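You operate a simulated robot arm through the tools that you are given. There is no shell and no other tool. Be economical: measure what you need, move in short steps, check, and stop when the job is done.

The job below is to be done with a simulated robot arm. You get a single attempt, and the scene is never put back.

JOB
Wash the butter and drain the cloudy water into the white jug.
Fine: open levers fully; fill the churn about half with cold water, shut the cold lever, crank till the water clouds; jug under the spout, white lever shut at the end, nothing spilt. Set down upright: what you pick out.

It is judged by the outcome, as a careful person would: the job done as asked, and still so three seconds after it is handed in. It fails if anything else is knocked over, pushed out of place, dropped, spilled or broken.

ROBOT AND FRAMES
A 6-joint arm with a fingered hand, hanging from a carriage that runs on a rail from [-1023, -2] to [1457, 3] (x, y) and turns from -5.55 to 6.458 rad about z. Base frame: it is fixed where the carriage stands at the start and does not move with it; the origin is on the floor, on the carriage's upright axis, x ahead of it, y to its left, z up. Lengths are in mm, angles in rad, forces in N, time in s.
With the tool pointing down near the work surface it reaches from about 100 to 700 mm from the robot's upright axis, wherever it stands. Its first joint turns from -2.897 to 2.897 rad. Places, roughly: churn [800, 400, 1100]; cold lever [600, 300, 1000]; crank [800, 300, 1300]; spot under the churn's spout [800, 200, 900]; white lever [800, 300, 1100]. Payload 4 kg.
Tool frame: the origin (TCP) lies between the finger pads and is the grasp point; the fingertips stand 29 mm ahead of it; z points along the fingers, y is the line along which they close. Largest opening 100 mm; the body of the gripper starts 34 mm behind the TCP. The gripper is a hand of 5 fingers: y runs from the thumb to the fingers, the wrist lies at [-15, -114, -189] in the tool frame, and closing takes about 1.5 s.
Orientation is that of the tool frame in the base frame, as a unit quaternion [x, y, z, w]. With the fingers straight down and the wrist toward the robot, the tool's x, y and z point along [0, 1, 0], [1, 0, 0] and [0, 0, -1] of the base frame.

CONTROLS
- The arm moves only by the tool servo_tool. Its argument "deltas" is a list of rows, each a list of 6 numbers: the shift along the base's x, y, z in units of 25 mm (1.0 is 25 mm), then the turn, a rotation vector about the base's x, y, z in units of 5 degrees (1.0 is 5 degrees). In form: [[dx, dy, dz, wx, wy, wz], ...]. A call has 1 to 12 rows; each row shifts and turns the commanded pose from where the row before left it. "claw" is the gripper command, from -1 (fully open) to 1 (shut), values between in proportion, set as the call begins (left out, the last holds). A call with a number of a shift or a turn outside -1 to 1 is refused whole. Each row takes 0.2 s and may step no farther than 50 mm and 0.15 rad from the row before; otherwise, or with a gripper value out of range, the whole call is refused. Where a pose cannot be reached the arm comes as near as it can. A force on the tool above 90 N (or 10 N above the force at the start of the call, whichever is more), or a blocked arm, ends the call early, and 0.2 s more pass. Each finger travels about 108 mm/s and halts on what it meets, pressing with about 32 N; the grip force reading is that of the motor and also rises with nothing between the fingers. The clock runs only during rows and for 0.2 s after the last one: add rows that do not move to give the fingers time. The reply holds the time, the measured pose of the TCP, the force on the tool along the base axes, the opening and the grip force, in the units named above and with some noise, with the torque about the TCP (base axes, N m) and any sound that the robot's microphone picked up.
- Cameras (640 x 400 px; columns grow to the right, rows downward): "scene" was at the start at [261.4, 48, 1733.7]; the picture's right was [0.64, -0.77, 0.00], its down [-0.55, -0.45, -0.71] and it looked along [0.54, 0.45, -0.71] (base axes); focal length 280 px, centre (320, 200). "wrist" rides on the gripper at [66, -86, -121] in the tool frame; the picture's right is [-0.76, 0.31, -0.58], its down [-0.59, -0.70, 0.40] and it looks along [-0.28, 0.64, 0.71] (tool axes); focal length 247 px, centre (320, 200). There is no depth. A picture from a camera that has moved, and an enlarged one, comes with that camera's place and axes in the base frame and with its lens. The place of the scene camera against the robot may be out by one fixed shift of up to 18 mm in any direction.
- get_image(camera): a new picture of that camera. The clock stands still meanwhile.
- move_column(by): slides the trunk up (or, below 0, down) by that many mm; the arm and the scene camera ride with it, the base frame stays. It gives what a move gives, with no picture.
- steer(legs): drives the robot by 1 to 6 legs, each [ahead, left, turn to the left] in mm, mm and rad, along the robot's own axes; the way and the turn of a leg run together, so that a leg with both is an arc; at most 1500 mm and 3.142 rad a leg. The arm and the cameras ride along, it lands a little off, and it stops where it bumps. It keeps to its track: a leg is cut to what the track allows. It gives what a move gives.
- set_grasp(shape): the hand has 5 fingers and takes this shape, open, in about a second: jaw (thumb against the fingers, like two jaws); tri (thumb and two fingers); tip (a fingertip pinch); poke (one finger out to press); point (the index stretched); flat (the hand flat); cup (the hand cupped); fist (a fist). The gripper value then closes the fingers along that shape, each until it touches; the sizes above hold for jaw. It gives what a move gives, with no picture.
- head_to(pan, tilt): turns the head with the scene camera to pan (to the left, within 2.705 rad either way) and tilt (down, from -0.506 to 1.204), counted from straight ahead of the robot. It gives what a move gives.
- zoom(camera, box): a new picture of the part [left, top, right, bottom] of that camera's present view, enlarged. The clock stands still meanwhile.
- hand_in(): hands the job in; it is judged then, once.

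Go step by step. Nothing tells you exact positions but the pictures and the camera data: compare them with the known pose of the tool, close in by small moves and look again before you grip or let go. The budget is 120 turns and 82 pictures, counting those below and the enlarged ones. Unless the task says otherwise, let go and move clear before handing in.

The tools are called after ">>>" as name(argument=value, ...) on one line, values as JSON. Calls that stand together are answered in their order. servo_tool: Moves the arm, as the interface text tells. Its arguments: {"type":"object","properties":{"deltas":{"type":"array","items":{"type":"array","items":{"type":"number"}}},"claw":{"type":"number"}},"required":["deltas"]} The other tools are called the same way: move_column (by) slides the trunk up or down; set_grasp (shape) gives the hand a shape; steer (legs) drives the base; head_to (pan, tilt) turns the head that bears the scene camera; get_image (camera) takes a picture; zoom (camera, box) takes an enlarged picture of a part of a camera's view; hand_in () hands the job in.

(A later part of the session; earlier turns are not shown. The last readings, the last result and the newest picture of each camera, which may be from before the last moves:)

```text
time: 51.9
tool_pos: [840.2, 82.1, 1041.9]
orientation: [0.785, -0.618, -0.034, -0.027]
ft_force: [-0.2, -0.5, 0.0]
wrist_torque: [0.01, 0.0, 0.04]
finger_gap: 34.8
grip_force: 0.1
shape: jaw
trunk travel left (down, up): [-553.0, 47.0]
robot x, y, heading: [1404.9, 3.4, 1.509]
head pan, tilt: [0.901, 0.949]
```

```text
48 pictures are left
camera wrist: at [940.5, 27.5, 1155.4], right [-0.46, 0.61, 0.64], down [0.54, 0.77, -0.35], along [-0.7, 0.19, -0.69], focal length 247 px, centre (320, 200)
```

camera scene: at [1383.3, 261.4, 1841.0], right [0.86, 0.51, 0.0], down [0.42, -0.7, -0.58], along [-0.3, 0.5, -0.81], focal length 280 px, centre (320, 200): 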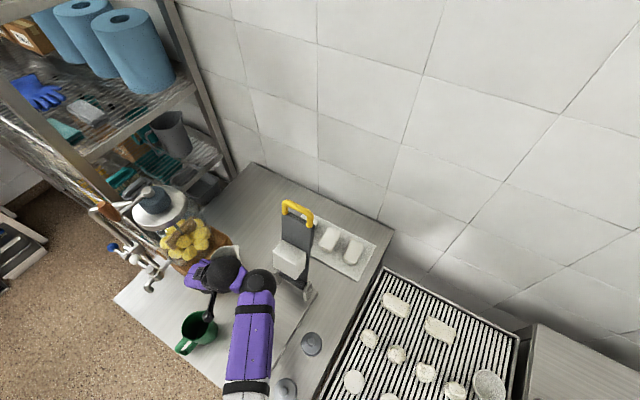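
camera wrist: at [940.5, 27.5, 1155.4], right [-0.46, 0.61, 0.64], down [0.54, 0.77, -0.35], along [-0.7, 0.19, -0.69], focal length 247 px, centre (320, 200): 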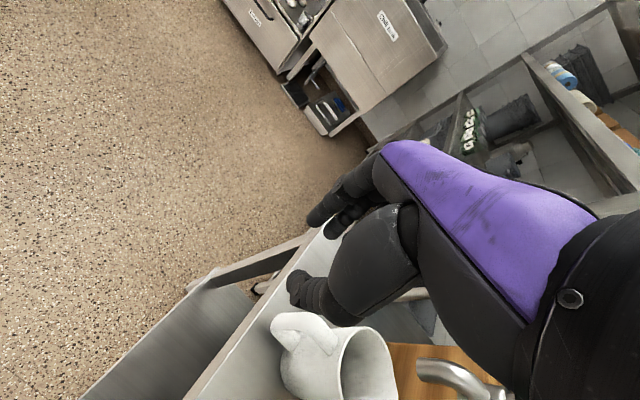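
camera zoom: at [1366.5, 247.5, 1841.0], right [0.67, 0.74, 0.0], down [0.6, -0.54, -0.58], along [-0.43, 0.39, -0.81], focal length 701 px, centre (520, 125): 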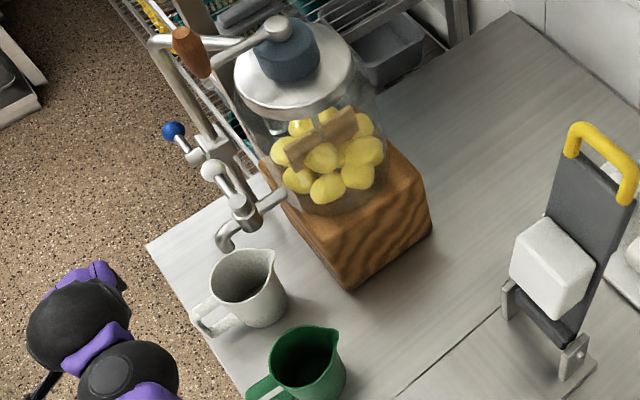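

Jug is placed upright under the spout. Next the levers: I bring the arm closer to the carriage, drive left along the aisle, and turn the hand so that it closes along y.

>>> servo_tool(deltas=[[1, 0, 0, 0, 0, 0], [1, 0, 0, 0, 0, 0], [1, 0, 0, 0, 0, 0], [1, 0, 0, 0, 0, 0], [1, 0, 0, 0, 0, 0], [1, 0, 0, 0, 0, 0], [1, 0, 0, 0, 0, 0], [1, 0, 0, 0, 0, 0], [1, 0, 0, 0, 0, 0]])

>>> steer(legs=[[0, 320, 0]])

>>> move_column(by=47)

>>> servo_tool(deltas=[[0, 0, 0, 0, 0, -1], [0, 0, 0, 0, 0, -1], [0, 0, 0, 0, 0, -1], [0, 0, 0, 0, 0, -1], [0, 0, 0, 0, 0, -1], [0, 0, 0, 0, 0, -1], [0, 0, 0, 0, 0, -1], [0, 0, 0, 0, 0, -1], [0, 0, 0, 0, 0, -1], [0, 0, 0, 0, 0, -1], [0, 0, 0, 0, 0, -1], [0, 0, 0, 0, 0, 0]])

>>> get_image(camera="wrist")

```text
time: 53.9
tool_pos: [1062.8, 82.5, 1036.6]
orientation: [0.785, -0.618, -0.035, -0.027]
ft_force: [0.8, -0.7, -0.7]
wrist_torque: [-0.03, -0.02, 0.0]
finger_gap: 34.8
grip_force: 0.0
shape: jaw
trunk travel left (down, up): [-553.0, 47.0]
robot x, y, heading: [1410.3, 4.0, 1.51]
head pan, tilt: [0.901, 0.949]
```

```text
time: 56.0
tool_pos: [741.0, 83.7, 1035.4]
orientation: [0.784, -0.619, -0.035, -0.028]
ft_force: [1.1, -0.5, -1.0]
wrist_torque: [-0.01, 0.0, 0.01]
finger_gap: 34.6
grip_force: 0.1
shape: jaw
trunk travel left (down, up): [-553.0, 47.0]
robot x, y, heading: [1089.0, 1.8, 1.503]
head pan, tilt: [0.901, 0.949]
```

```text
time: 56.9
tool_pos: [741.8, 83.0, 1084.3]
orientation: [0.784, -0.62, -0.034, -0.027]
ft_force: [-0.5, -0.3, -0.7]
wrist_torque: [0.01, 0.0, 0.01]
finger_gap: 34.6
grip_force: 0.1
shape: jaw
trunk travel left (down, up): [-600.0, 0.0]
robot x, y, heading: [1087.4, 4.9, 1.508]
head pan, tilt: [0.901, 0.949]
```

```text
time: 59.5
tool_pos: [741.8, 82.6, 1084.4]
orientation: [-0.409, 0.912, 0.018, 0.04]
ft_force: [0.9, 0.5, 0.3]
wrist_torque: [0.02, 0.02, -0.02]
finger_gap: 34.5
grip_force: 0.1
shape: jaw
trunk travel left (down, up): [-600.0, 0.0]
robot x, y, heading: [1085.3, 4.3, 1.507]
head pan, tilt: [0.901, 0.949]
```

```text
47 pictures are left
camera wrist: at [755.1, -31.1, 1198.5], right [0.24, 0.73, 0.64], down [0.94, 0.0, -0.35], along [-0.25, 0.68, -0.68], focal length 247 px, centre (320, 200)
```

wrist: 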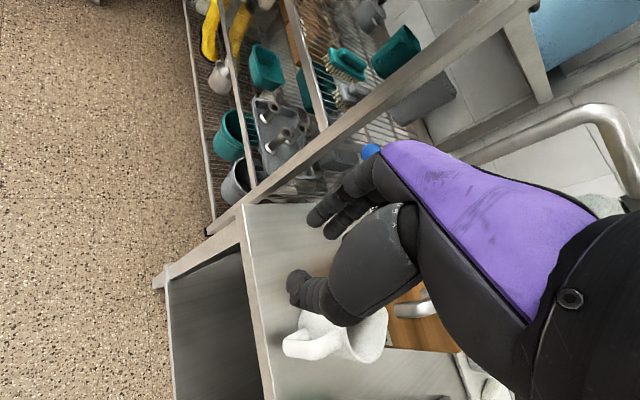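

Continue turning the hand 45° more, and look at the levers with the head camera.

>>> servo_tool(deltas=[[0, 0, 0, 0, 0, -1], [0, 0, 0, 0, 0, -1], [0, 0, 0, 0, 0, -1], [0, 0, 0, 0, 0, -1], [0, 0, 0, 0, 0, -1], [0, 0, 0, 0, 0, -1], [0, 0, 0, 0, 0, -1], [0, 0, 0, 0, 0, -1], [0, 0, 0, 0, 0, 0]])

>>> head_to(pan=1.3, tilt=1.0)

>>> get_image(camera="scene")

>>> get_image(camera="wrist")

```text
time: 61.5
tool_pos: [723.0, 130.2, 1009.4]
orientation: [-0.073, 0.996, 0.003, 0.044]
ft_force: [0.5, -0.4, -0.4]
wrist_torque: [0.0, 0.02, -0.01]
finger_gap: 34.7
grip_force: 0.0
shape: jaw
out of reach, approached as far as the arm can: row 2, 3, 4, 5, 6, 7, 8
trunk travel left (down, up): [-600.0, 0.0]
robot x, y, heading: [1085.7, 3.6, 1.508]
head pan, tilt: [0.901, 0.949]
```

```text
time: 62.4
tool_pos: [721.2, 130.1, 1010.3]
orientation: [-0.073, 0.996, 0.005, 0.044]
ft_force: [-0.6, -0.3, 0.5]
wrist_torque: [0.01, -0.01, -0.02]
finger_gap: 35.0
grip_force: 0.1
shape: jaw
trunk travel left (down, up): [-600.0, 0.0]
robot x, y, heading: [1086.4, 3.1, 1.505]
head pan, tilt: [1.3, 1.0]
```

```text
46 pictures are left
camera scene: at [1034.3, 221.2, 1884.0], right [0.33, 0.94, 0.0], down [0.79, -0.28, -0.54], along [-0.51, 0.18, -0.84], focal length 280 px, centre (320, 200)
```

scene: 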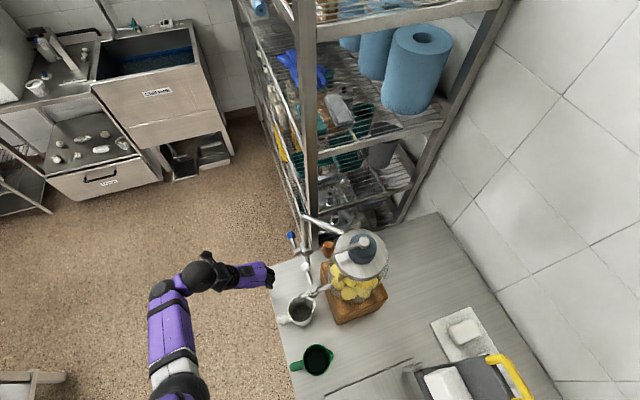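

```text
45 pictures are left
camera wrist: at [659.9, 32.7, 1124.8], right [0.65, 0.41, 0.64], down [0.72, -0.6, -0.35], along [0.25, 0.68, -0.69], focal length 247 px, centre (320, 200)
```

wrist: 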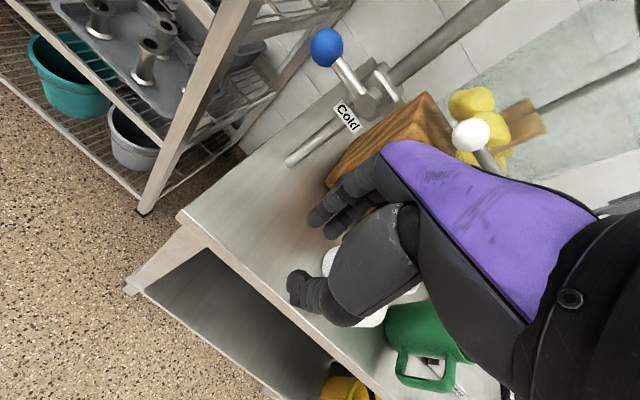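

>>> zoom(camera="wrist", box=[270, 10, 520, 190])

>>> zoom(camera="scene", box=[260, 200, 400, 340])

```text
2.22 times, centred on (395, 100) of wrist
camera zoom: at [659.9, 32.7, 1124.8], right [0.65, 0.41, 0.64], down [0.72, -0.6, -0.35], along [0.25, 0.68, -0.69], focal length 549 px, centre (153, 422)
```

zoom: 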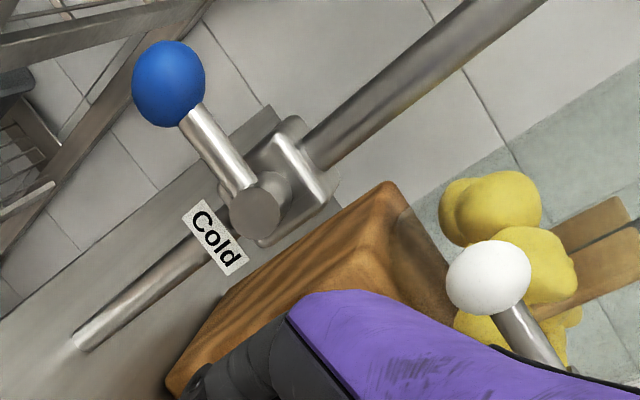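

```text
2.86 times, centred on (330, 270) of scene
camera zoom: at [1034.3, 221.2, 1884.0], right [0.33, 0.94, 0.0], down [0.79, -0.28, -0.54], along [-0.51, 0.18, -0.84], focal length 801 px, centre (291, 0)
```

zoom: 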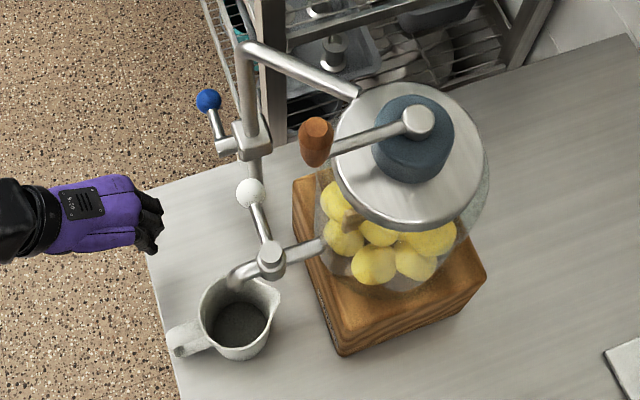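

The cold lever turns about a y-axis (in the x–z plane), its ball at about (622,266,1022); the white lever turns about a vertical axis. I bring the hand above the blue ball.

>>> servo_tool(deltas=[[0, 0, 0.9, 0, 0, 0], [0, 0, 0.9, 0, 0, 0], [0, 0.5, 0.9, 0, 0, 0], [-0.8, 0.9, 0.6, 0, 0, 0], [-0.8, 0.9, 0, 0, 0, 0], [-0.8, 0.9, 0, 0, 0, 0], [-0.8, 0.9, 0, 0, 0, 0], [-0.8, 0.9, 0, 0, 0, 0], [0, 0.4, 0, 0, 0, 0], [0, 0, 0, 0, 0, 0]], claw=-0.3)

>>> get_image(camera="wrist")

>>> zoom(camera="scene", box=[250, 190, 390, 330])

```text
time: 64.6
tool_pos: [606.8, 287.1, 1046.1]
orientation: [-0.073, 0.996, 0.003, 0.043]
ft_force: [0.1, 0.1, 1.6]
wrist_torque: [0.0, 0.02, -0.01]
finger_gap: 64.9
grip_force: 0.1
shape: jaw
out of reach, approached as far as the arm can: row 1, 2, 3
trunk travel left (down, up): [-600.0, 0.0]
robot x, y, heading: [1084.1, 2.3, 1.505]
head pan, tilt: [1.3, 1.0]
```

```text
42 pictures are left
camera wrist: at [544.5, 190.6, 1160.3], right [0.65, 0.41, 0.64], down [0.72, -0.6, -0.35], along [0.25, 0.69, -0.68], focal length 247 px, centre (320, 200)
```

wrist: 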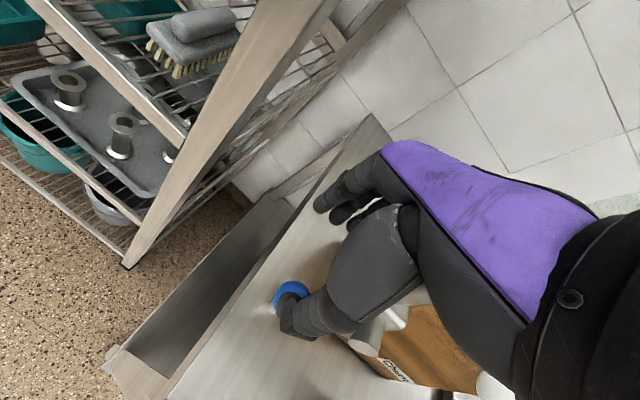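

```text
2.86 times, centred on (320, 260) of scene
camera zoom: at [1034.3, 221.2, 1884.0], right [0.33, 0.94, 0.0], down [0.79, -0.28, -0.54], along [-0.51, 0.18, -0.84], focal length 801 px, centre (320, 29)
```

zoom: 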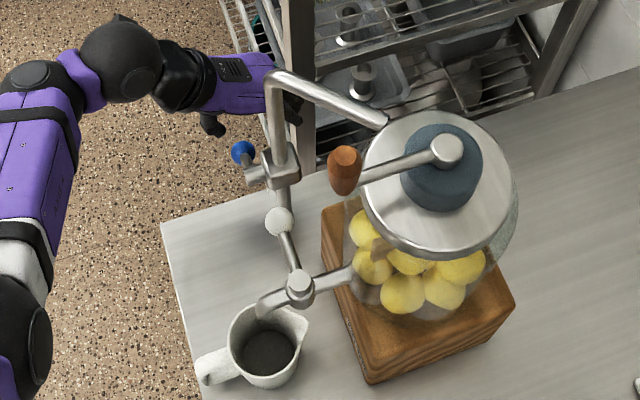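

The ball is beside the thumb; I rise, recentre over (618,262), and lower around it.

>>> servo_tool(deltas=[[0, 0, 0.9, 0, 0, 0], [0, 0, 0.7, 0, 0, 0], [0.2, -0.5, 0, 0, 0, 0], [0.2, -0.5, 0, 0, 0, 0], [0, 0, -0.8, 0, 0, 0], [0, 0, -0.8, 0, 0, 0], [0, 0, 0, 0, 0, 0]])

>>> get_image(camera="wrist")

>>> zoom(camera="scene", box=[270, 200, 340, 270])

```text
time: 66.2
tool_pos: [614.2, 259.8, 1046.4]
orientation: [-0.074, 0.996, 0.003, 0.043]
ft_force: [-0.1, -0.6, -0.5]
wrist_torque: [0.01, -0.01, 0.0]
finger_gap: 65.1
grip_force: 0.1
shape: jaw
trunk travel left (down, up): [-600.0, 0.0]
robot x, y, heading: [1088.1, 5.4, 1.508]
head pan, tilt: [1.3, 1.0]
```

```text
40 pictures are left
camera wrist: at [552.7, 164.0, 1161.4], right [0.65, 0.41, 0.64], down [0.72, -0.61, -0.35], along [0.25, 0.69, -0.69], focal length 247 px, centre (320, 200)
```

wrist: 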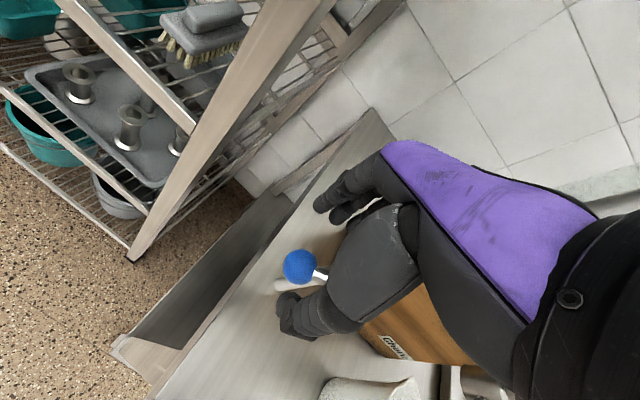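

```text
5.71 times, centred on (305, 235) of scene
camera zoom: at [1034.3, 221.1, 1884.0], right [0.33, 0.94, 0.0], down [0.79, -0.28, -0.54], along [-0.51, 0.18, -0.84], focal length 1601 px, centre (406, 0)
```

zoom: 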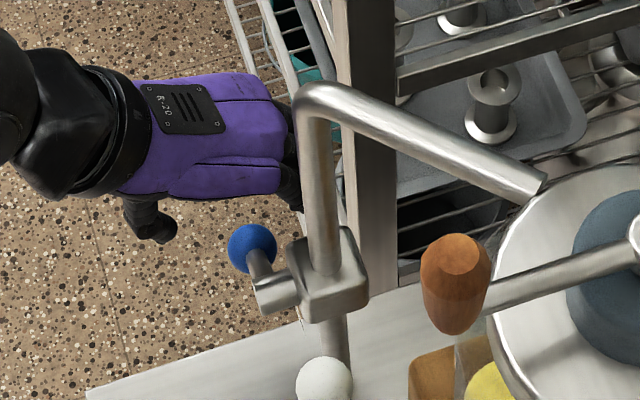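

>>> servo_tool(deltas=[[0.2, -0.32, 0, 0, 0, 0], [0, 0, -0.6, 0, 0, 0], [0, 0, -0.5, 0, 0, 0], [0, 0, 0, 0, 0, 0]])

>>> servo_tool(deltas=[[0, 0, 0, 0, 0, 0], [0, 0, 0, 0, 0, 0], [0, 0, 0, 0, 0, 0], [0, 0, 0, 0, 0, 0], [0, 0, 0, 0, 0, 0], [0, 0, 0, 0, 0, 0]], claw=1)

>>> get_image(camera="wrist")

```text
time: 67.2
tool_pos: [619.2, 253.2, 1019.3]
orientation: [-0.073, 0.996, 0.003, 0.044]
ft_force: [-3.8, 0.1, 2.4]
wrist_torque: [0.08, -0.18, 0.13]
finger_gap: 64.6
grip_force: 0.0
shape: jaw
trunk travel left (down, up): [-600.0, 0.0]
robot x, y, heading: [1089.9, 1.4, 1.509]
head pan, tilt: [1.3, 1.0]
```

```text
time: 68.6
tool_pos: [619.4, 255.4, 1018.3]
orientation: [-0.074, 0.996, 0.005, 0.043]
ft_force: [-5.2, 4.5, 2.5]
wrist_torque: [0.16, -0.2, 0.33]
finger_gap: 0.0
grip_force: 31.6
shape: jaw
trunk travel left (down, up): [-600.0, 0.0]
robot x, y, heading: [1090.7, 1.9, 1.509]
head pan, tilt: [1.3, 1.0]
```

```text
38 pictures are left
camera wrist: at [556.7, 157.9, 1133.7], right [0.65, 0.41, 0.64], down [0.72, -0.6, -0.35], along [0.25, 0.69, -0.68], focal length 247 px, centre (320, 200)
```

wrist: 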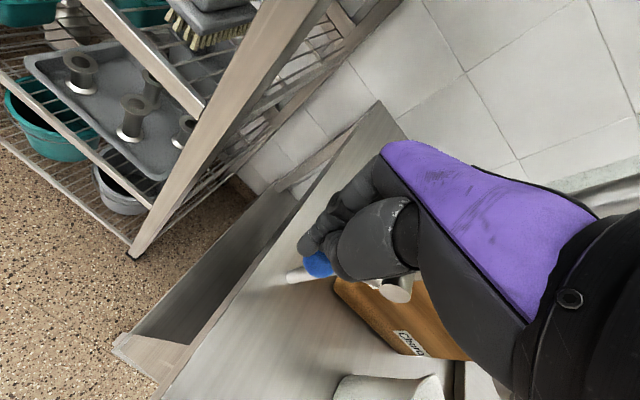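

>>> zoom(camera="scene", box=[270, 200, 340, 270])

>>> zoom(camera="wrist", box=[250, 180, 450, 320])

```text
5.71 times, centred on (305, 235) of scene
camera zoom: at [1034.0, 221.4, 1884.3], right [0.33, 0.94, 0.0], down [0.79, -0.28, -0.54], along [-0.51, 0.18, -0.84], focal length 1601 px, centre (406, 0)
```

zoom: 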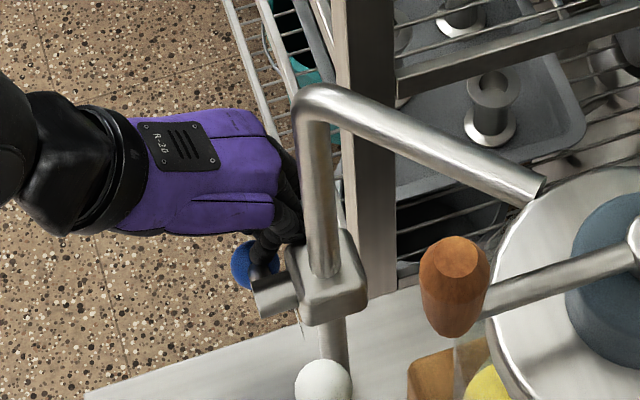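

```text
2.86 times, centred on (350, 250) of wrist
camera zoom: at [556.7, 157.9, 1133.7], right [0.65, 0.41, 0.64], down [0.72, -0.6, -0.35], along [0.25, 0.69, -0.68], focal length 706 px, centre (234, 57)
```

zoom: 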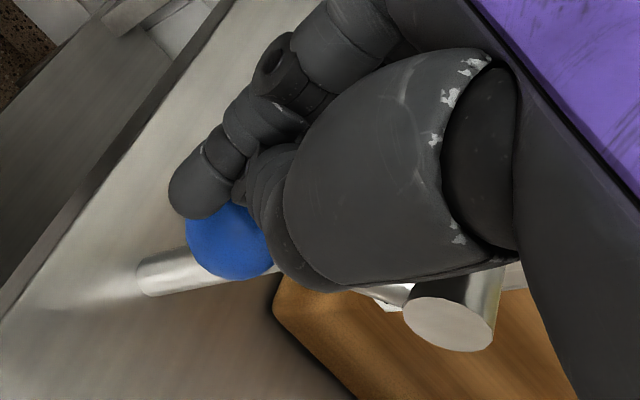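

The finger brushed the lever down already (it opens downward, about half now). I back the hand slightly, tilt it, and push the ball on under the pivot to fully open, then check the fill.

>>> servo_tool(deltas=[[-1, 0, 0.2, 0, -1, 0], [-0.4, 0, 0, 0, -1, 0], [0, 0, -0.7, 0, -1, 0], [0, 0, -0.6, 0, -1, 0], [0.7, 0, 0, 0, 0, 0], [0.7, 0, 0, 0, 0, 0], [0.5, 0, 0, 0, 0, 0]])

>>> zoom(camera="scene", box=[260, 200, 400, 340])

```text
time: 70.2
tool_pos: [690.7, 227.7, 1026.9]
orientation: [-0.072, 0.973, -0.012, 0.22]
ft_force: [1.7, -9.6, -3.7]
wrist_torque: [-0.04, 0.01, 0.0]
finger_gap: 0.0
grip_force: 31.9
shape: jaw
out of reach, approached as far as the arm can: row 2, 3, 4
trunk travel left (down, up): [-600.0, 0.0]
robot x, y, heading: [1087.7, 1.7, 1.507]
head pan, tilt: [1.3, 1.0]
```

```text
2.86 times, centred on (330, 270) of scene
camera zoom: at [1034.7, 220.5, 1883.5], right [0.33, 0.94, 0.0], down [0.8, -0.28, -0.54], along [-0.51, 0.18, -0.84], focal length 801 px, centre (291, 0)
```

zoom: 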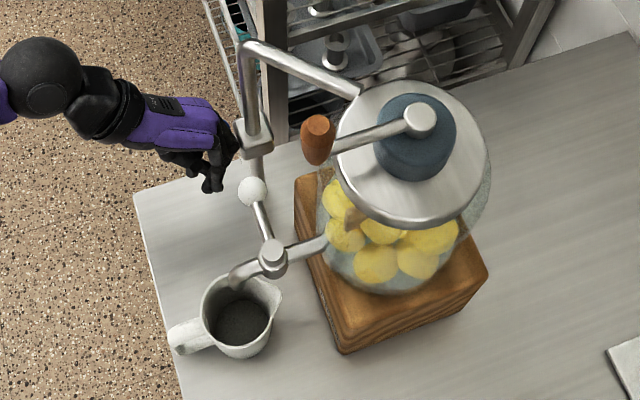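

>>> get_image(camera="wrist")

>>> zoom(camera="scene", box=[310, 220, 390, 310])

```text
34 pictures are left
camera wrist: at [591.9, 131.8, 1113.3], right [0.39, 0.41, 0.83], down [0.79, -0.61, -0.07], along [0.47, 0.68, -0.56], focal length 247 px, centre (320, 200)
```

wrist: 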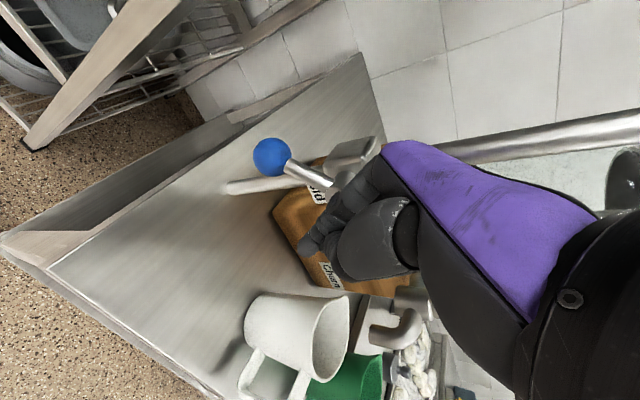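

```text
4.44 times, centred on (350, 265) of scene
camera zoom: at [1034.7, 220.5, 1883.5], right [0.33, 0.94, 0.0], down [0.8, -0.28, -0.54], along [-0.51, 0.18, -0.84], focal length 1246 px, centre (187, -89)
```

zoom: 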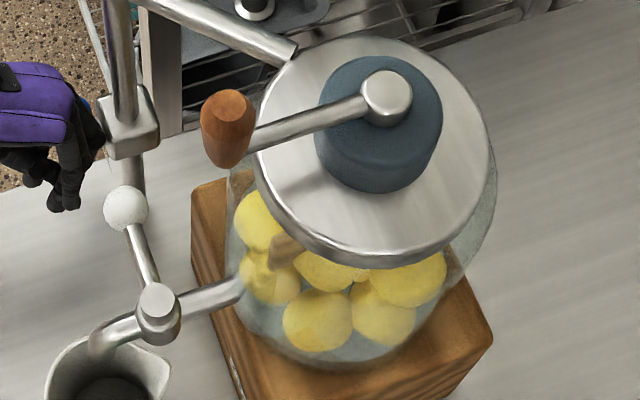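

The cold lever is about 40° down and water is coming in. The tilt ran out of reach, so I back the hand out, drive left 140 mm and come at the ball from its left side.

>>> servo_tool(deltas=[[0, -1, 0, 0, 0, 0], [0, -0.6, 0, 0, 0, 0]])

>>> steer(legs=[[0, 130, 0]])

>>> zoom(camera="scene", box=[240, 180, 420, 340])

```text
time: 70.8
tool_pos: [686.5, 189.5, 1031.0]
orientation: [-0.071, 0.974, -0.009, 0.216]
ft_force: [-0.8, 0.5, 0.1]
wrist_torque: [0.03, -0.04, -0.01]
finger_gap: 0.5
grip_force: 31.7
shape: jaw
trunk travel left (down, up): [-600.0, 0.0]
robot x, y, heading: [1091.1, -2.8, 1.506]
head pan, tilt: [1.3, 1.0]
```

```text
time: 72.0
tool_pos: [557.7, 191.0, 1031.8]
orientation: [-0.071, 0.974, -0.01, 0.217]
ft_force: [0.0, 0.5, 0.1]
wrist_torque: [0.0, 0.03, -0.01]
finger_gap: 0.1
grip_force: 32.0
shape: jaw
trunk travel left (down, up): [-600.0, 0.0]
robot x, y, heading: [961.0, 4.0, 1.509]
head pan, tilt: [1.3, 1.0]
```

```text
2.50 times, centred on (330, 260) of scene
camera zoom: at [906.0, 221.0, 1884.0], right [0.33, 0.94, 0.0], down [0.79, -0.28, -0.54], along [-0.51, 0.18, -0.84], focal length 701 px, centre (295, 50)
```

zoom: 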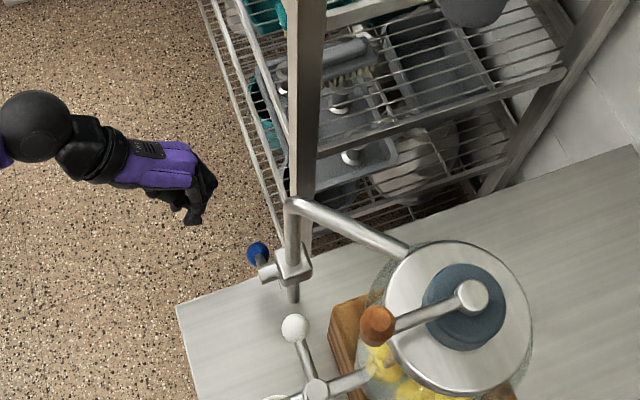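

>>> servo_tool(deltas=[[0.3, 0.9, -0.6, 0, 0, 0], [0.3, 0.9, -0.6, 0, 0, 0], [0.3, 0.9, -0.5, 0, 0, 0], [0.8, 0, 0, 0, 0, 0], [0.8, 0, -0.2, 0, 0, 0], [0.8, 0, -0.2, 0, 0, 0]])

>>> get_image(camera="wrist")

>>> zoom(camera="scene", box=[270, 220, 400, 350])

```text
time: 73.4
tool_pos: [634.0, 254.5, 980.4]
orientation: [-0.074, 0.974, -0.009, 0.214]
ft_force: [-16.9, -6.3, 2.8]
wrist_torque: [0.32, -0.45, 0.14]
finger_gap: 0.1
grip_force: 32.0
shape: jaw
trunk travel left (down, up): [-600.0, 0.0]
robot x, y, heading: [956.5, 0.6, 1.502]
head pan, tilt: [1.3, 1.0]
```

```text
31 pictures are left
camera wrist: at [537.4, 158.2, 1067.5], right [0.4, 0.41, 0.82], down [0.79, -0.6, -0.08], along [0.46, 0.69, -0.56], focal length 247 px, centre (320, 200)
```

wrist: 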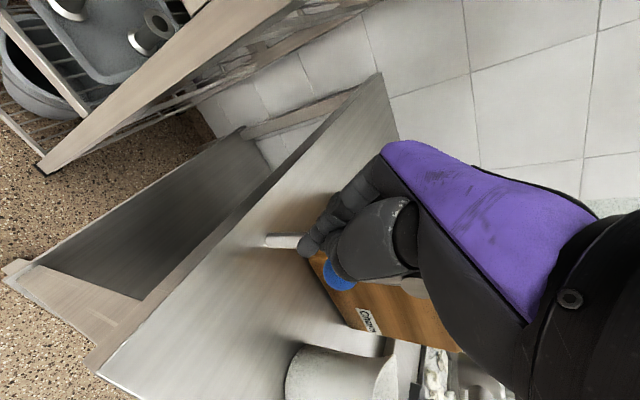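

```text
3.08 times, centred on (335, 285) of scene
camera zoom: at [904.5, 220.6, 1884.1], right [0.33, 0.94, 0.0], down [0.79, -0.28, -0.54], along [-0.51, 0.18, -0.84], focal length 862 px, centre (274, -62)
```

zoom: 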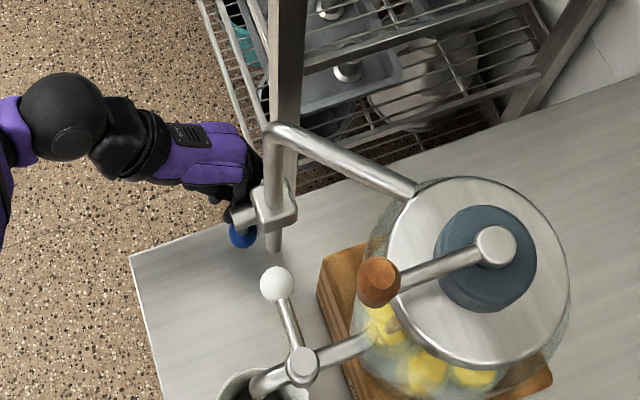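

Ball is nearly straight below the pivot. A small extra push to reach the stop, then check the water level.

>>> servo_tool(deltas=[[0.5, 0, -0.2, 0, 0, 0]])

>>> zoom(camera="scene", box=[300, 240, 410, 350])

```text
time: 73.8
tool_pos: [636.7, 254.5, 979.9]
orientation: [-0.076, 0.975, -0.008, 0.207]
ft_force: [-44.1, -17.8, 17.9]
wrist_torque: [1.48, -1.87, 0.46]
finger_gap: 0.0
grip_force: 31.9
shape: jaw
trunk travel left (down, up): [-600.0, 0.0]
robot x, y, heading: [963.5, 5.7, 1.503]
head pan, tilt: [1.3, 1.0]
```

```text
3.64 times, centred on (355, 295) of scene
camera zoom: at [902.7, 220.2, 1884.3], right [0.33, 0.94, 0.0], down [0.79, -0.28, -0.54], along [-0.52, 0.18, -0.84], focal length 1019 px, centre (193, -146)
```

zoom: 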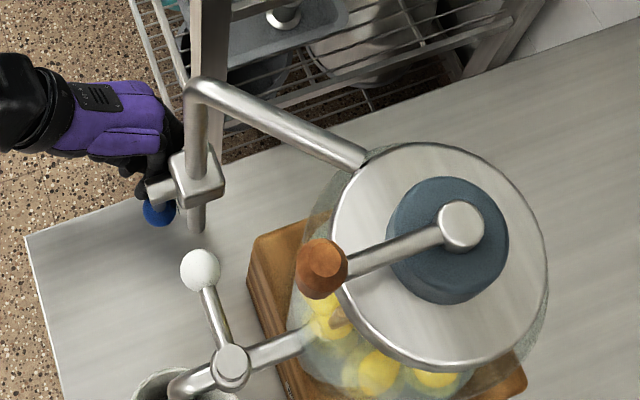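

The cold lever is at its stop (fully open). To shut it I need to lift the ball from below with the hand pointing forward, so I back out and tilt the hand toward the bench now, then check the level.

>>> servo_tool(deltas=[[-1, 0, 0, 0, 0, 0], [0, -0.95, 0, 0.9, 0.52, 0.02], [0, -0.95, 0, 0.9, 0.52, 0.02], [0, -0.95, 0, 0.9, 0.52, 0.02], [0, -0.95, 0, 0.9, 0.52, 0.02], [0.6, 0, 0, 0.9, 0.52, 0.02], [0.6, 0, 0, 0.9, 0.52, 0.02], [0.6, 0, 0, 0.9, 0.52, 0.02], [0.6, 0, 0, 0.9, 0.52, 0.02], [0.6, 0, 0, 0.9, 0.52, 0.02], [0.6, 0, 0, 0.9, 0.52, 0.02]])

>>> get_image(camera="wrist")

>>> zoom(camera="scene", box=[260, 220, 440, 380])

```text
time: 76.2
tool_pos: [683.4, 162.5, 976.9]
orientation: [-0.013, 0.957, 0.285, 0.061]
ft_force: [0.3, 0.1, 0.4]
wrist_torque: [0.05, -0.02, -0.01]
finger_gap: 0.0
grip_force: 32.3
shape: jaw
out of reach, approached as far as the arm can: row 7, 9, 10, 11
trunk travel left (down, up): [-600.0, 0.0]
robot x, y, heading: [953.4, 2.9, 1.5]
head pan, tilt: [1.3, 1.0]
```

```text
28 pictures are left
camera wrist: at [610.1, 24.8, 1022.8], right [0.67, -0.07, 0.74], down [0.67, -0.38, -0.64], along [0.32, 0.92, -0.21], focal length 247 px, centre (320, 200)
```

wrist: 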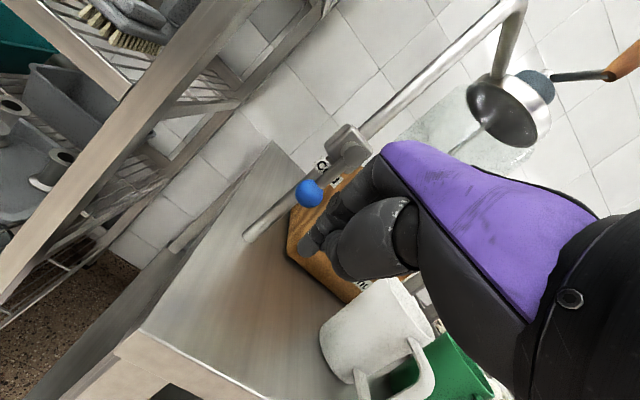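

```text
2.50 times, centred on (350, 300) of scene
camera zoom: at [905.9, 221.0, 1884.0], right [0.33, 0.94, 0.0], down [0.79, -0.28, -0.54], along [-0.51, 0.18, -0.84], focal length 701 px, centre (245, -50)
```

zoom: 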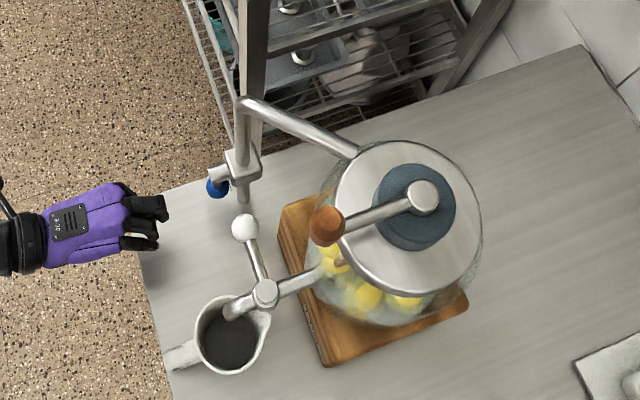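

>>> zoom(camera="wrist", box=[370, 40, 560, 170])

>>> zoom(camera="scene", box=[330, 270, 410, 350])

```text
3.08 times, centred on (465, 105) of wrist
camera zoom: at [610.1, 24.8, 1022.8], right [0.67, -0.07, 0.74], down [0.67, -0.38, -0.64], along [0.32, 0.92, -0.21], focal length 760 px, centre (-126, 492)
```

zoom: 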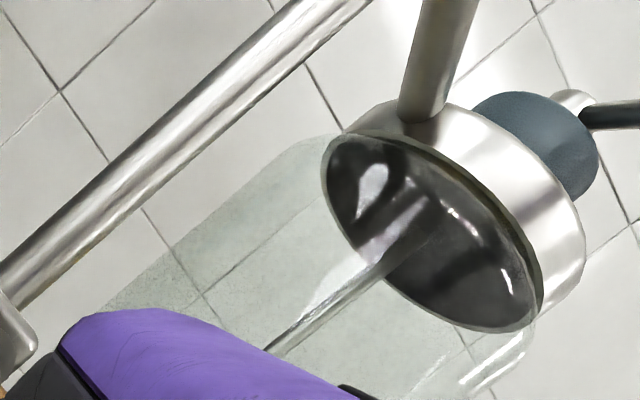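

```text
5.00 times, centred on (370, 310) of scene
camera zoom: at [905.9, 221.0, 1884.0], right [0.33, 0.94, 0.0], down [0.79, -0.28, -0.54], along [-0.51, 0.18, -0.84], focal length 1401 px, centre (70, -350)
```

zoom: 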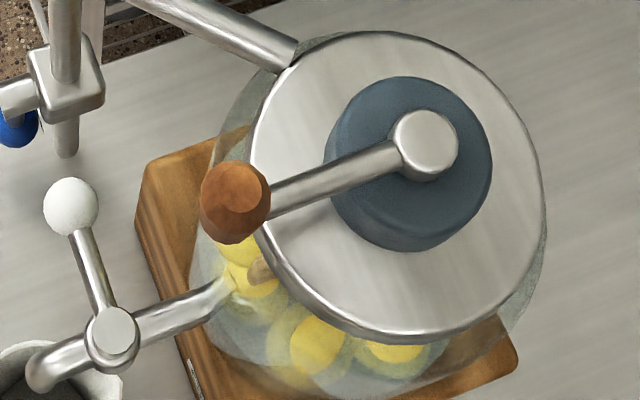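

Butter is nearly covered, so the level is close to half. I now bring the hand to the right of the hanging lever and sweep it left and up to shut it.

>>> servo_tool(deltas=[[1, 0, 0.3, 0, 0, 0], [1, 0, 0, 0, 0, 0], [0, 1, 0, 0, 0, 0], [0, 1, 0, 0, 0, 0], [0, 1, 0, 0, 0, 0], [0, 0.4, 0, 0, 0, 0], [-1, 0, -0.3, 0, 0, 0], [-1, 0, -0.2, 0, 0, 0], [-0.8, 0, 0.3, 0, 0, 0], [-0.6, 0, 0.8, 0, 0, 0], [-0.3, 0, 0.7, 0, 0, 0], [0, 0, 0.4, 0, 0, 0]])

>>> get_image(camera="wrist")

>>> zoom(camera="scene", box=[260, 220, 420, 360])

```text
time: 78.8
tool_pos: [639.5, 237.4, 1011.4]
orientation: [-0.016, 0.959, 0.277, 0.06]
ft_force: [11.4, -77.8, 11.0]
wrist_torque: [-0.41, -0.22, -1.05]
finger_gap: 0.0
grip_force: 31.9
shape: jaw
out of reach, approached as far as the arm can: row 1, 2, 7, 8, 11, 12
trunk travel left (down, up): [-600.0, 0.0]
robot x, y, heading: [957.2, 1.5, 1.499]
head pan, tilt: [1.3, 1.0]
```

```text
24 pictures are left
camera wrist: at [567.0, 100.0, 1059.3], right [0.67, -0.05, 0.74], down [0.67, -0.39, -0.63], along [0.32, 0.92, -0.22], focal length 247 px, centre (320, 200)
```

wrist: 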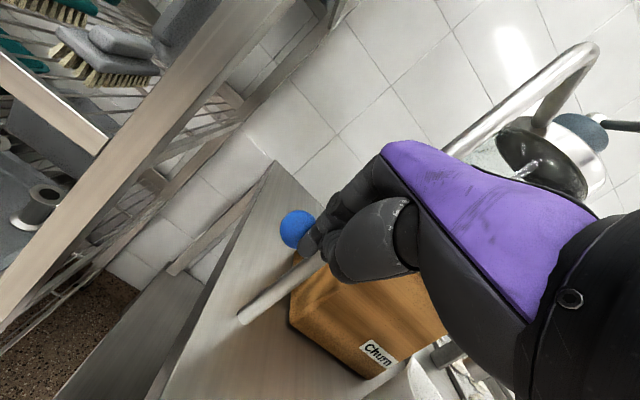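

```text
2.86 times, centred on (340, 290) of scene
camera zoom: at [905.7, 216.9, 1882.1], right [0.33, 0.94, -0.01], down [0.8, -0.28, -0.54], along [-0.51, 0.17, -0.84], focal length 801 px, centre (263, -57)
```

zoom: 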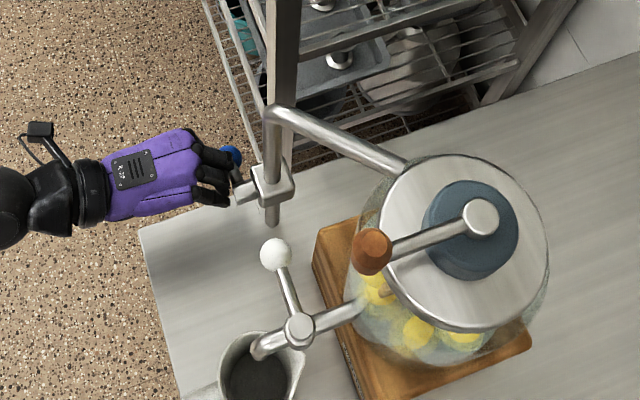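

The lever is about 30° short of shut. I relieve the forward pressure and lift further.

>>> servo_tool(deltas=[[-0.2, -0.35, 0.5, 0, 0, 0], [-0.3, 0, 0.8, 0, 0, 0], [-0.2, 0, 0.6, 0, 0, 0]])

>>> zoom(camera="wrist", box=[230, 120, 430, 300])

```text
time: 79.4
tool_pos: [637.6, 237.6, 1014.5]
orientation: [-0.014, 0.959, 0.275, 0.071]
ft_force: [23.8, -73.7, 12.1]
wrist_torque: [-0.45, -0.35, -1.25]
finger_gap: 0.0
grip_force: 32.3
shape: jaw
out of reach, approached as far as the arm can: row 1, 2
trunk travel left (down, up): [-600.0, 0.0]
robot x, y, heading: [959.5, 1.5, 1.506]
head pan, tilt: [1.3, 1.0]
stopped in row 2: the force on the tool passed its limit at 95 N (the readings are from after the stop); the commanded pose is now the measured one
```

```text
2.22 times, centred on (330, 210) of wrist
camera zoom: at [562.6, 101.9, 1061.4], right [0.66, -0.05, 0.75], down [0.68, -0.4, -0.62], along [0.33, 0.92, -0.22], focal length 549 px, centre (298, 178)
```

zoom: 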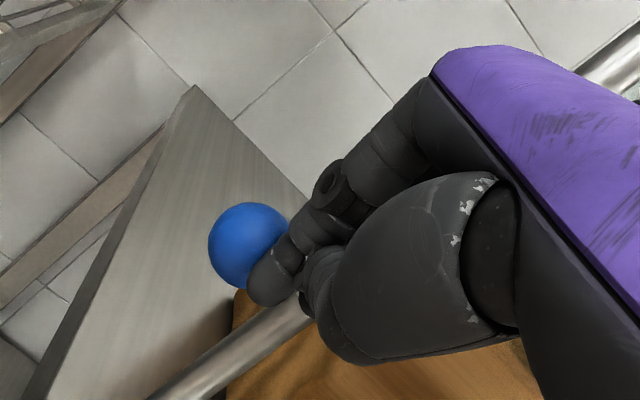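

I'm jammed at this tilt. I straighten the hand to vertical, rise and then grip the ball from above and lift it.

>>> servo_tool(deltas=[[0, -0.2, -0.3, -1, 0, 0], [0, -0.3, 0, -1, 0, 0], [0, -0.3, 0.3, -1, 0, 0], [0, -0.3, 0.8, -1, 0, 0], [0, -0.2, 1, -1, 0, 0], [0, 0, 1, -1, 0, 0], [-0.2, 0.3, 0.8, 0, 0, 0]], claw=-0.4)

>>> get_image(camera="wrist")

```text
time: 81.0
tool_pos: [618.1, 264.8, 1062.2]
orientation: [-0.029, 0.997, 0.024, 0.061]
ft_force: [-0.9, 0.0, -0.3]
wrist_torque: [0.01, 0.01, 0.02]
finger_gap: 20.5
grip_force: 0.0
shape: jaw
out of reach, approached as far as the arm can: row 4, 5, 6, 7
trunk travel left (down, up): [-600.0, 0.0]
robot x, y, heading: [962.1, 2.2, 1.506]
head pan, tilt: [1.3, 1.0]
```

```text
21 pictures are left
camera wrist: at [544.5, 169.9, 1170.9], right [0.66, 0.32, 0.68], down [0.67, -0.65, -0.35], along [0.33, 0.69, -0.64], focal length 247 px, centre (320, 200)
```

wrist: 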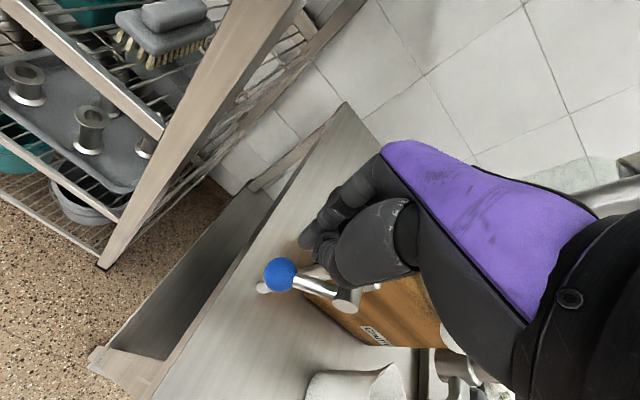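

Ball is at about (629,258,998). Open, centre over it, lower and close.

>>> servo_tool(deltas=[[0.4, -0.3, 0, 0, 0, 0], [0, 0, 0, 0, 0, 0], [0, 0, 0, 0, 0, 0], [0, 0, -0.9, 0, 0, 0], [0, 0, -0.9, 0, 0, 0], [0, 0, -0.8, 0, 0, 0]], claw=-0.5)

>>> servo_tool(deltas=[[0, 0, 0, 0, 0, 0], [0, 0, 0, 0, 0, 0], [0, 0, 0, 0, 0, 0], [0, 0, 0, 0, 0, 0]], claw=1)

>>> zoom(camera="wrist", box=[230, 160, 430, 340])

```text
time: 82.1
tool_pos: [612.0, 260.9, 1036.1]
orientation: [-0.03, 0.998, 0.035, 0.046]
ft_force: [1.4, -20.9, 45.9]
wrist_torque: [2.7, -2.4, -1.11]
finger_gap: 42.5
grip_force: 0.0
shape: jaw
out of reach, approached as far as the arm can: row 1
trunk travel left (down, up): [-600.0, 0.0]
robot x, y, heading: [960.0, 1.7, 1.507]
head pan, tilt: [1.3, 1.0]
stopped in row 5: the force on the tool passed its limit at 107 N (the readings are from after the stop); the commanded pose is now the measured one
```

```text
time: 83.1
tool_pos: [613.7, 258.9, 1034.4]
orientation: [-0.03, 0.998, 0.031, 0.049]
ft_force: [0.6, -37.2, 61.2]
wrist_torque: [3.98, -3.1, -1.91]
finger_gap: 0.0
grip_force: 32.1
shape: jaw
trunk travel left (down, up): [-600.0, 0.0]
robot x, y, heading: [959.5, 1.3, 1.504]
head pan, tilt: [1.3, 1.0]
```

```text
2.22 times, centred on (330, 250) of wrist
camera zoom: at [543.4, 160.2, 1141.9], right [0.68, 0.31, 0.67], down [0.67, -0.64, -0.38], along [0.31, 0.7, -0.64], focal length 549 px, centre (298, 89)
```

zoom: 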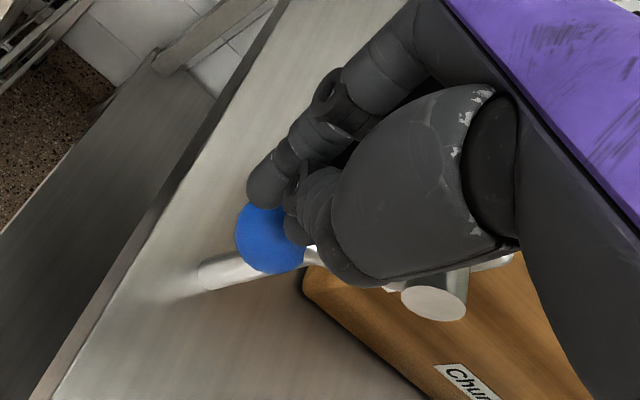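

The finger knuckles meet the valve block. I back off, and instead lift the ball from below with the tilted hand placed further left, clear of the valve.

>>> servo_tool(deltas=[[-0.3, 0, 0.8, 0, 0, 0], [-0.3, -0.9, 0.4, 0.3, 0, 0], [0, -0.9, 0, 1, 0, 0], [0, -0.9, -0.5, 1, 0, 0]])

>>> steer(legs=[[0, -100, 0]])

>>> zoom(camera="scene", box=[240, 200, 400, 340])

```text
time: 84.1
tool_pos: [594.0, 210.5, 1026.4]
orientation: [-0.024, 0.989, 0.133, 0.055]
ft_force: [-0.2, 1.0, -0.4]
wrist_torque: [-0.01, 0.0, 0.01]
finger_gap: 0.2
grip_force: 31.5
shape: jaw
out of reach, approached as far as the arm can: row 2, 3, 4
trunk travel left (down, up): [-600.0, 0.0]
robot x, y, heading: [953.5, -1.8, 1.505]
head pan, tilt: [1.3, 1.0]
```

```text
time: 85.2
tool_pos: [692.2, 210.8, 1028.1]
orientation: [-0.025, 0.99, 0.131, 0.055]
ft_force: [-0.6, 0.3, 0.1]
wrist_torque: [0.01, 0.0, -0.02]
finger_gap: 0.0
grip_force: 32.1
shape: jaw
trunk travel left (down, up): [-600.0, 0.0]
robot x, y, heading: [1057.6, 2.4, 1.501]
head pan, tilt: [1.3, 1.0]
```

```text
2.86 times, centred on (320, 270) of scene
camera zoom: at [1004.0, 221.0, 1884.0], right [0.33, 0.94, 0.0], down [0.79, -0.28, -0.54], along [-0.51, 0.18, -0.84], focal length 801 px, centre (320, 0)
```

zoom: 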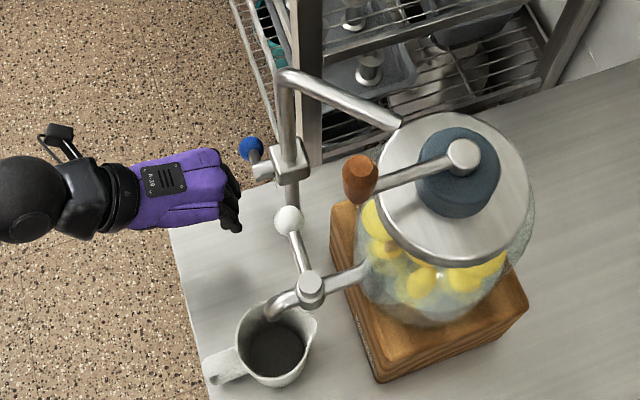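

>>> servo_tool(deltas=[[-0.6, -0.9, -0.5, 1, 0, 0], [-0.9, -0.9, -0.5, 1, 0, 0], [-0.9, 0, -0.5, 1, 0, 0], [-0.9, 0, -0.5, 1, 0, 0], [-0.2, 0, -0.2, 1, 0, 0], [0, 1, 0, 0, 0, 0], [0, 1, 0, 0, 0, 0], [0, 1, 0, 0, 0, 0], [0, 0.1, 0.5, 0, 0, 0], [0, 0, 0.5, 0, 0, 0], [0, 0, 0.4, 0, 0, 0]])

>>> zoom(camera="wrist", box=[220, 100, 460, 300])

```text
time: 87.7
tool_pos: [656.4, 250.8, 1046.1]
orientation: [-0.015, 0.958, 0.281, 0.056]
ft_force: [-0.1, -1.0, -1.9]
wrist_torque: [0.08, 0.04, 0.03]
finger_gap: 0.0
grip_force: 32.1
shape: jaw
out of reach, approached as far as the arm can: row 2, 3, 4, 5, 7, 9, 10, 11
trunk travel left (down, up): [-600.0, 0.0]
robot x, y, heading: [1058.9, 2.0, 1.503]
head pan, tilt: [1.3, 1.0]
```

```text
2.00 times, centred on (340, 200) of wrist
camera zoom: at [584.1, 112.9, 1094.7], right [0.68, -0.05, 0.73], down [0.67, -0.38, -0.64], along [0.31, 0.92, -0.22], focal length 494 px, centre (280, 200)
```

zoom: 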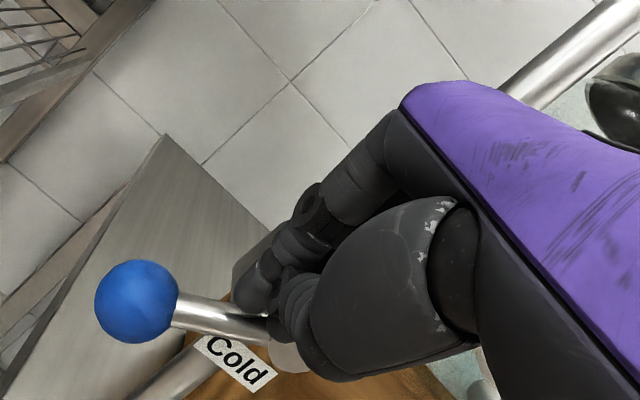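

The limit now was height with the trunk at its top. I back out, lower the trunk by 120 mm, and redo the approach.

>>> servo_tool(deltas=[[0, -0.9, 0, 0, 0, 0], [0, -0.9, 0, 0, 0, 0], [0, -0.9, 0, 0, 0, 0]])

>>> move_column(by=-120)

>>> get_image(camera="wrist")

```text
time: 88.5
tool_pos: [658.0, 184.3, 1049.6]
orientation: [-0.018, 0.959, 0.277, 0.056]
ft_force: [0.4, 0.3, -0.3]
wrist_torque: [-0.05, -0.03, 0.0]
finger_gap: 0.0
grip_force: 32.2
shape: jaw
trunk travel left (down, up): [-600.0, 0.0]
robot x, y, heading: [1058.8, 3.0, 1.506]
head pan, tilt: [1.3, 1.0]
```

```text
time: 90.0
tool_pos: [657.6, 183.2, 929.5]
orientation: [-0.019, 0.959, 0.277, 0.056]
ft_force: [0.8, -0.6, -0.4]
wrist_torque: [-0.01, 0.0, -0.01]
finger_gap: 0.0
grip_force: 31.9
shape: jaw
trunk travel left (down, up): [-480.0, 120.0]
robot x, y, heading: [1055.5, 1.2, 1.505]
head pan, tilt: [1.3, 1.0]
```

```text
17 pictures are left
camera wrist: at [586.9, 44.4, 977.8], right [0.68, -0.04, 0.74], down [0.67, -0.38, -0.64], along [0.31, 0.92, -0.23], focal length 247 px, centre (320, 200)
```

wrist: 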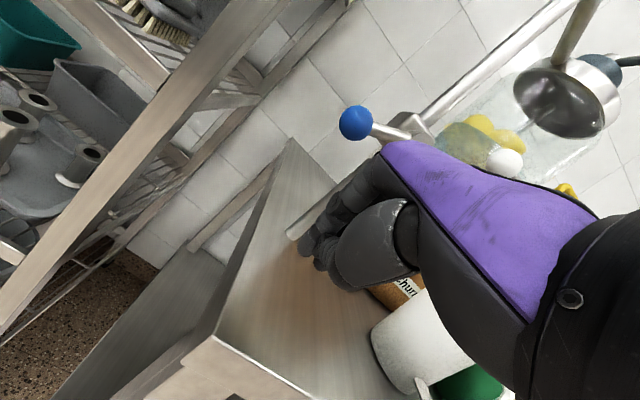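

>>> servo_tool(deltas=[[-0.9, 0, 0.5, 0, 0, 0], [-0.9, 0, 0.5, 0, 0, 0], [0, 0.9, 0.2, 0, 0, 0], [0, 0.9, 0.2, 0, 0, 0], [0, 0.8, 0, 0, 0, 0], [0, 0, 0.6, 0, 0, 0], [0, 0, 0.6, 0, 0, 0], [0, 0, 0.6, 0, 0, 0], [0, 0, 0.3, 0, 0, 0]])

>>> zoom(camera="wrist", box=[240, 60, 620, 300])

```text
time: 92.0
tool_pos: [595.3, 244.0, 985.1]
orientation: [-0.016, 0.959, 0.278, 0.059]
ft_force: [-1.2, -11.7, -9.2]
wrist_torque: [0.34, 0.15, -0.25]
finger_gap: 0.1
grip_force: 32.0
shape: jaw
out of reach, approached as far as the arm can: row 1, 2, 3, 4, 6, 7, 8, 9
trunk travel left (down, up): [-480.0, 120.0]
robot x, y, heading: [1058.9, 4.3, 1.502]
head pan, tilt: [1.3, 1.0]
```

```text
1.67 times, centred on (430, 180) of wrist
camera zoom: at [522.7, 106.7, 1034.0], right [0.67, -0.05, 0.74], down [0.67, -0.38, -0.64], along [0.31, 0.92, -0.22], focal length 412 px, centre (137, 233)
```

zoom: 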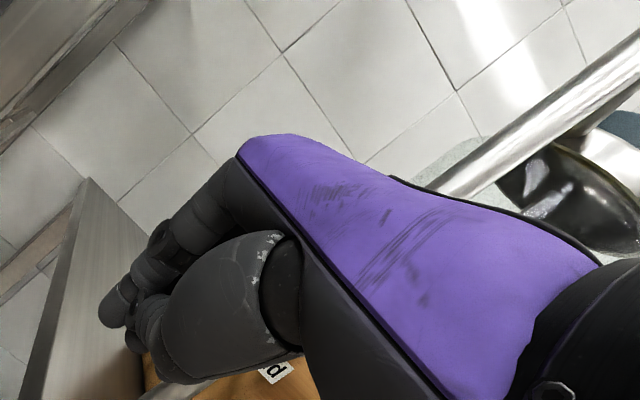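

The hand is under the ball (downward reaction); I raise the trunk 25 mm to lift it.

>>> move_column(by=25)

>>> zoom(camera="scene", box=[240, 180, 400, 340])

```text
time: 92.7
tool_pos: [591.3, 245.0, 1013.3]
orientation: [-0.017, 0.958, 0.279, 0.056]
ft_force: [-4.7, -13.3, 1.8]
wrist_torque: [0.15, -0.15, -0.25]
finger_gap: 0.0
grip_force: 31.8
shape: jaw
trunk travel left (down, up): [-505.0, 95.0]
robot x, y, heading: [1059.0, -2.5, 1.505]
head pan, tilt: [1.3, 1.0]
```

```text
2.50 times, centred on (320, 260) of scene
camera zoom: at [1003.7, 220.2, 1788.9], right [0.33, 0.94, 0.0], down [0.79, -0.28, -0.54], along [-0.51, 0.18, -0.84], focal length 701 px, centre (320, 50)
```

zoom: 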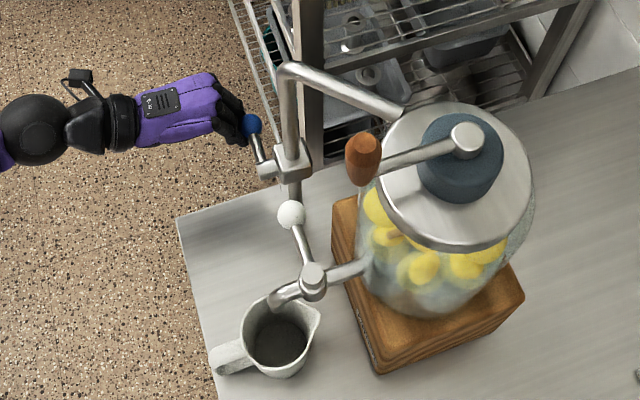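

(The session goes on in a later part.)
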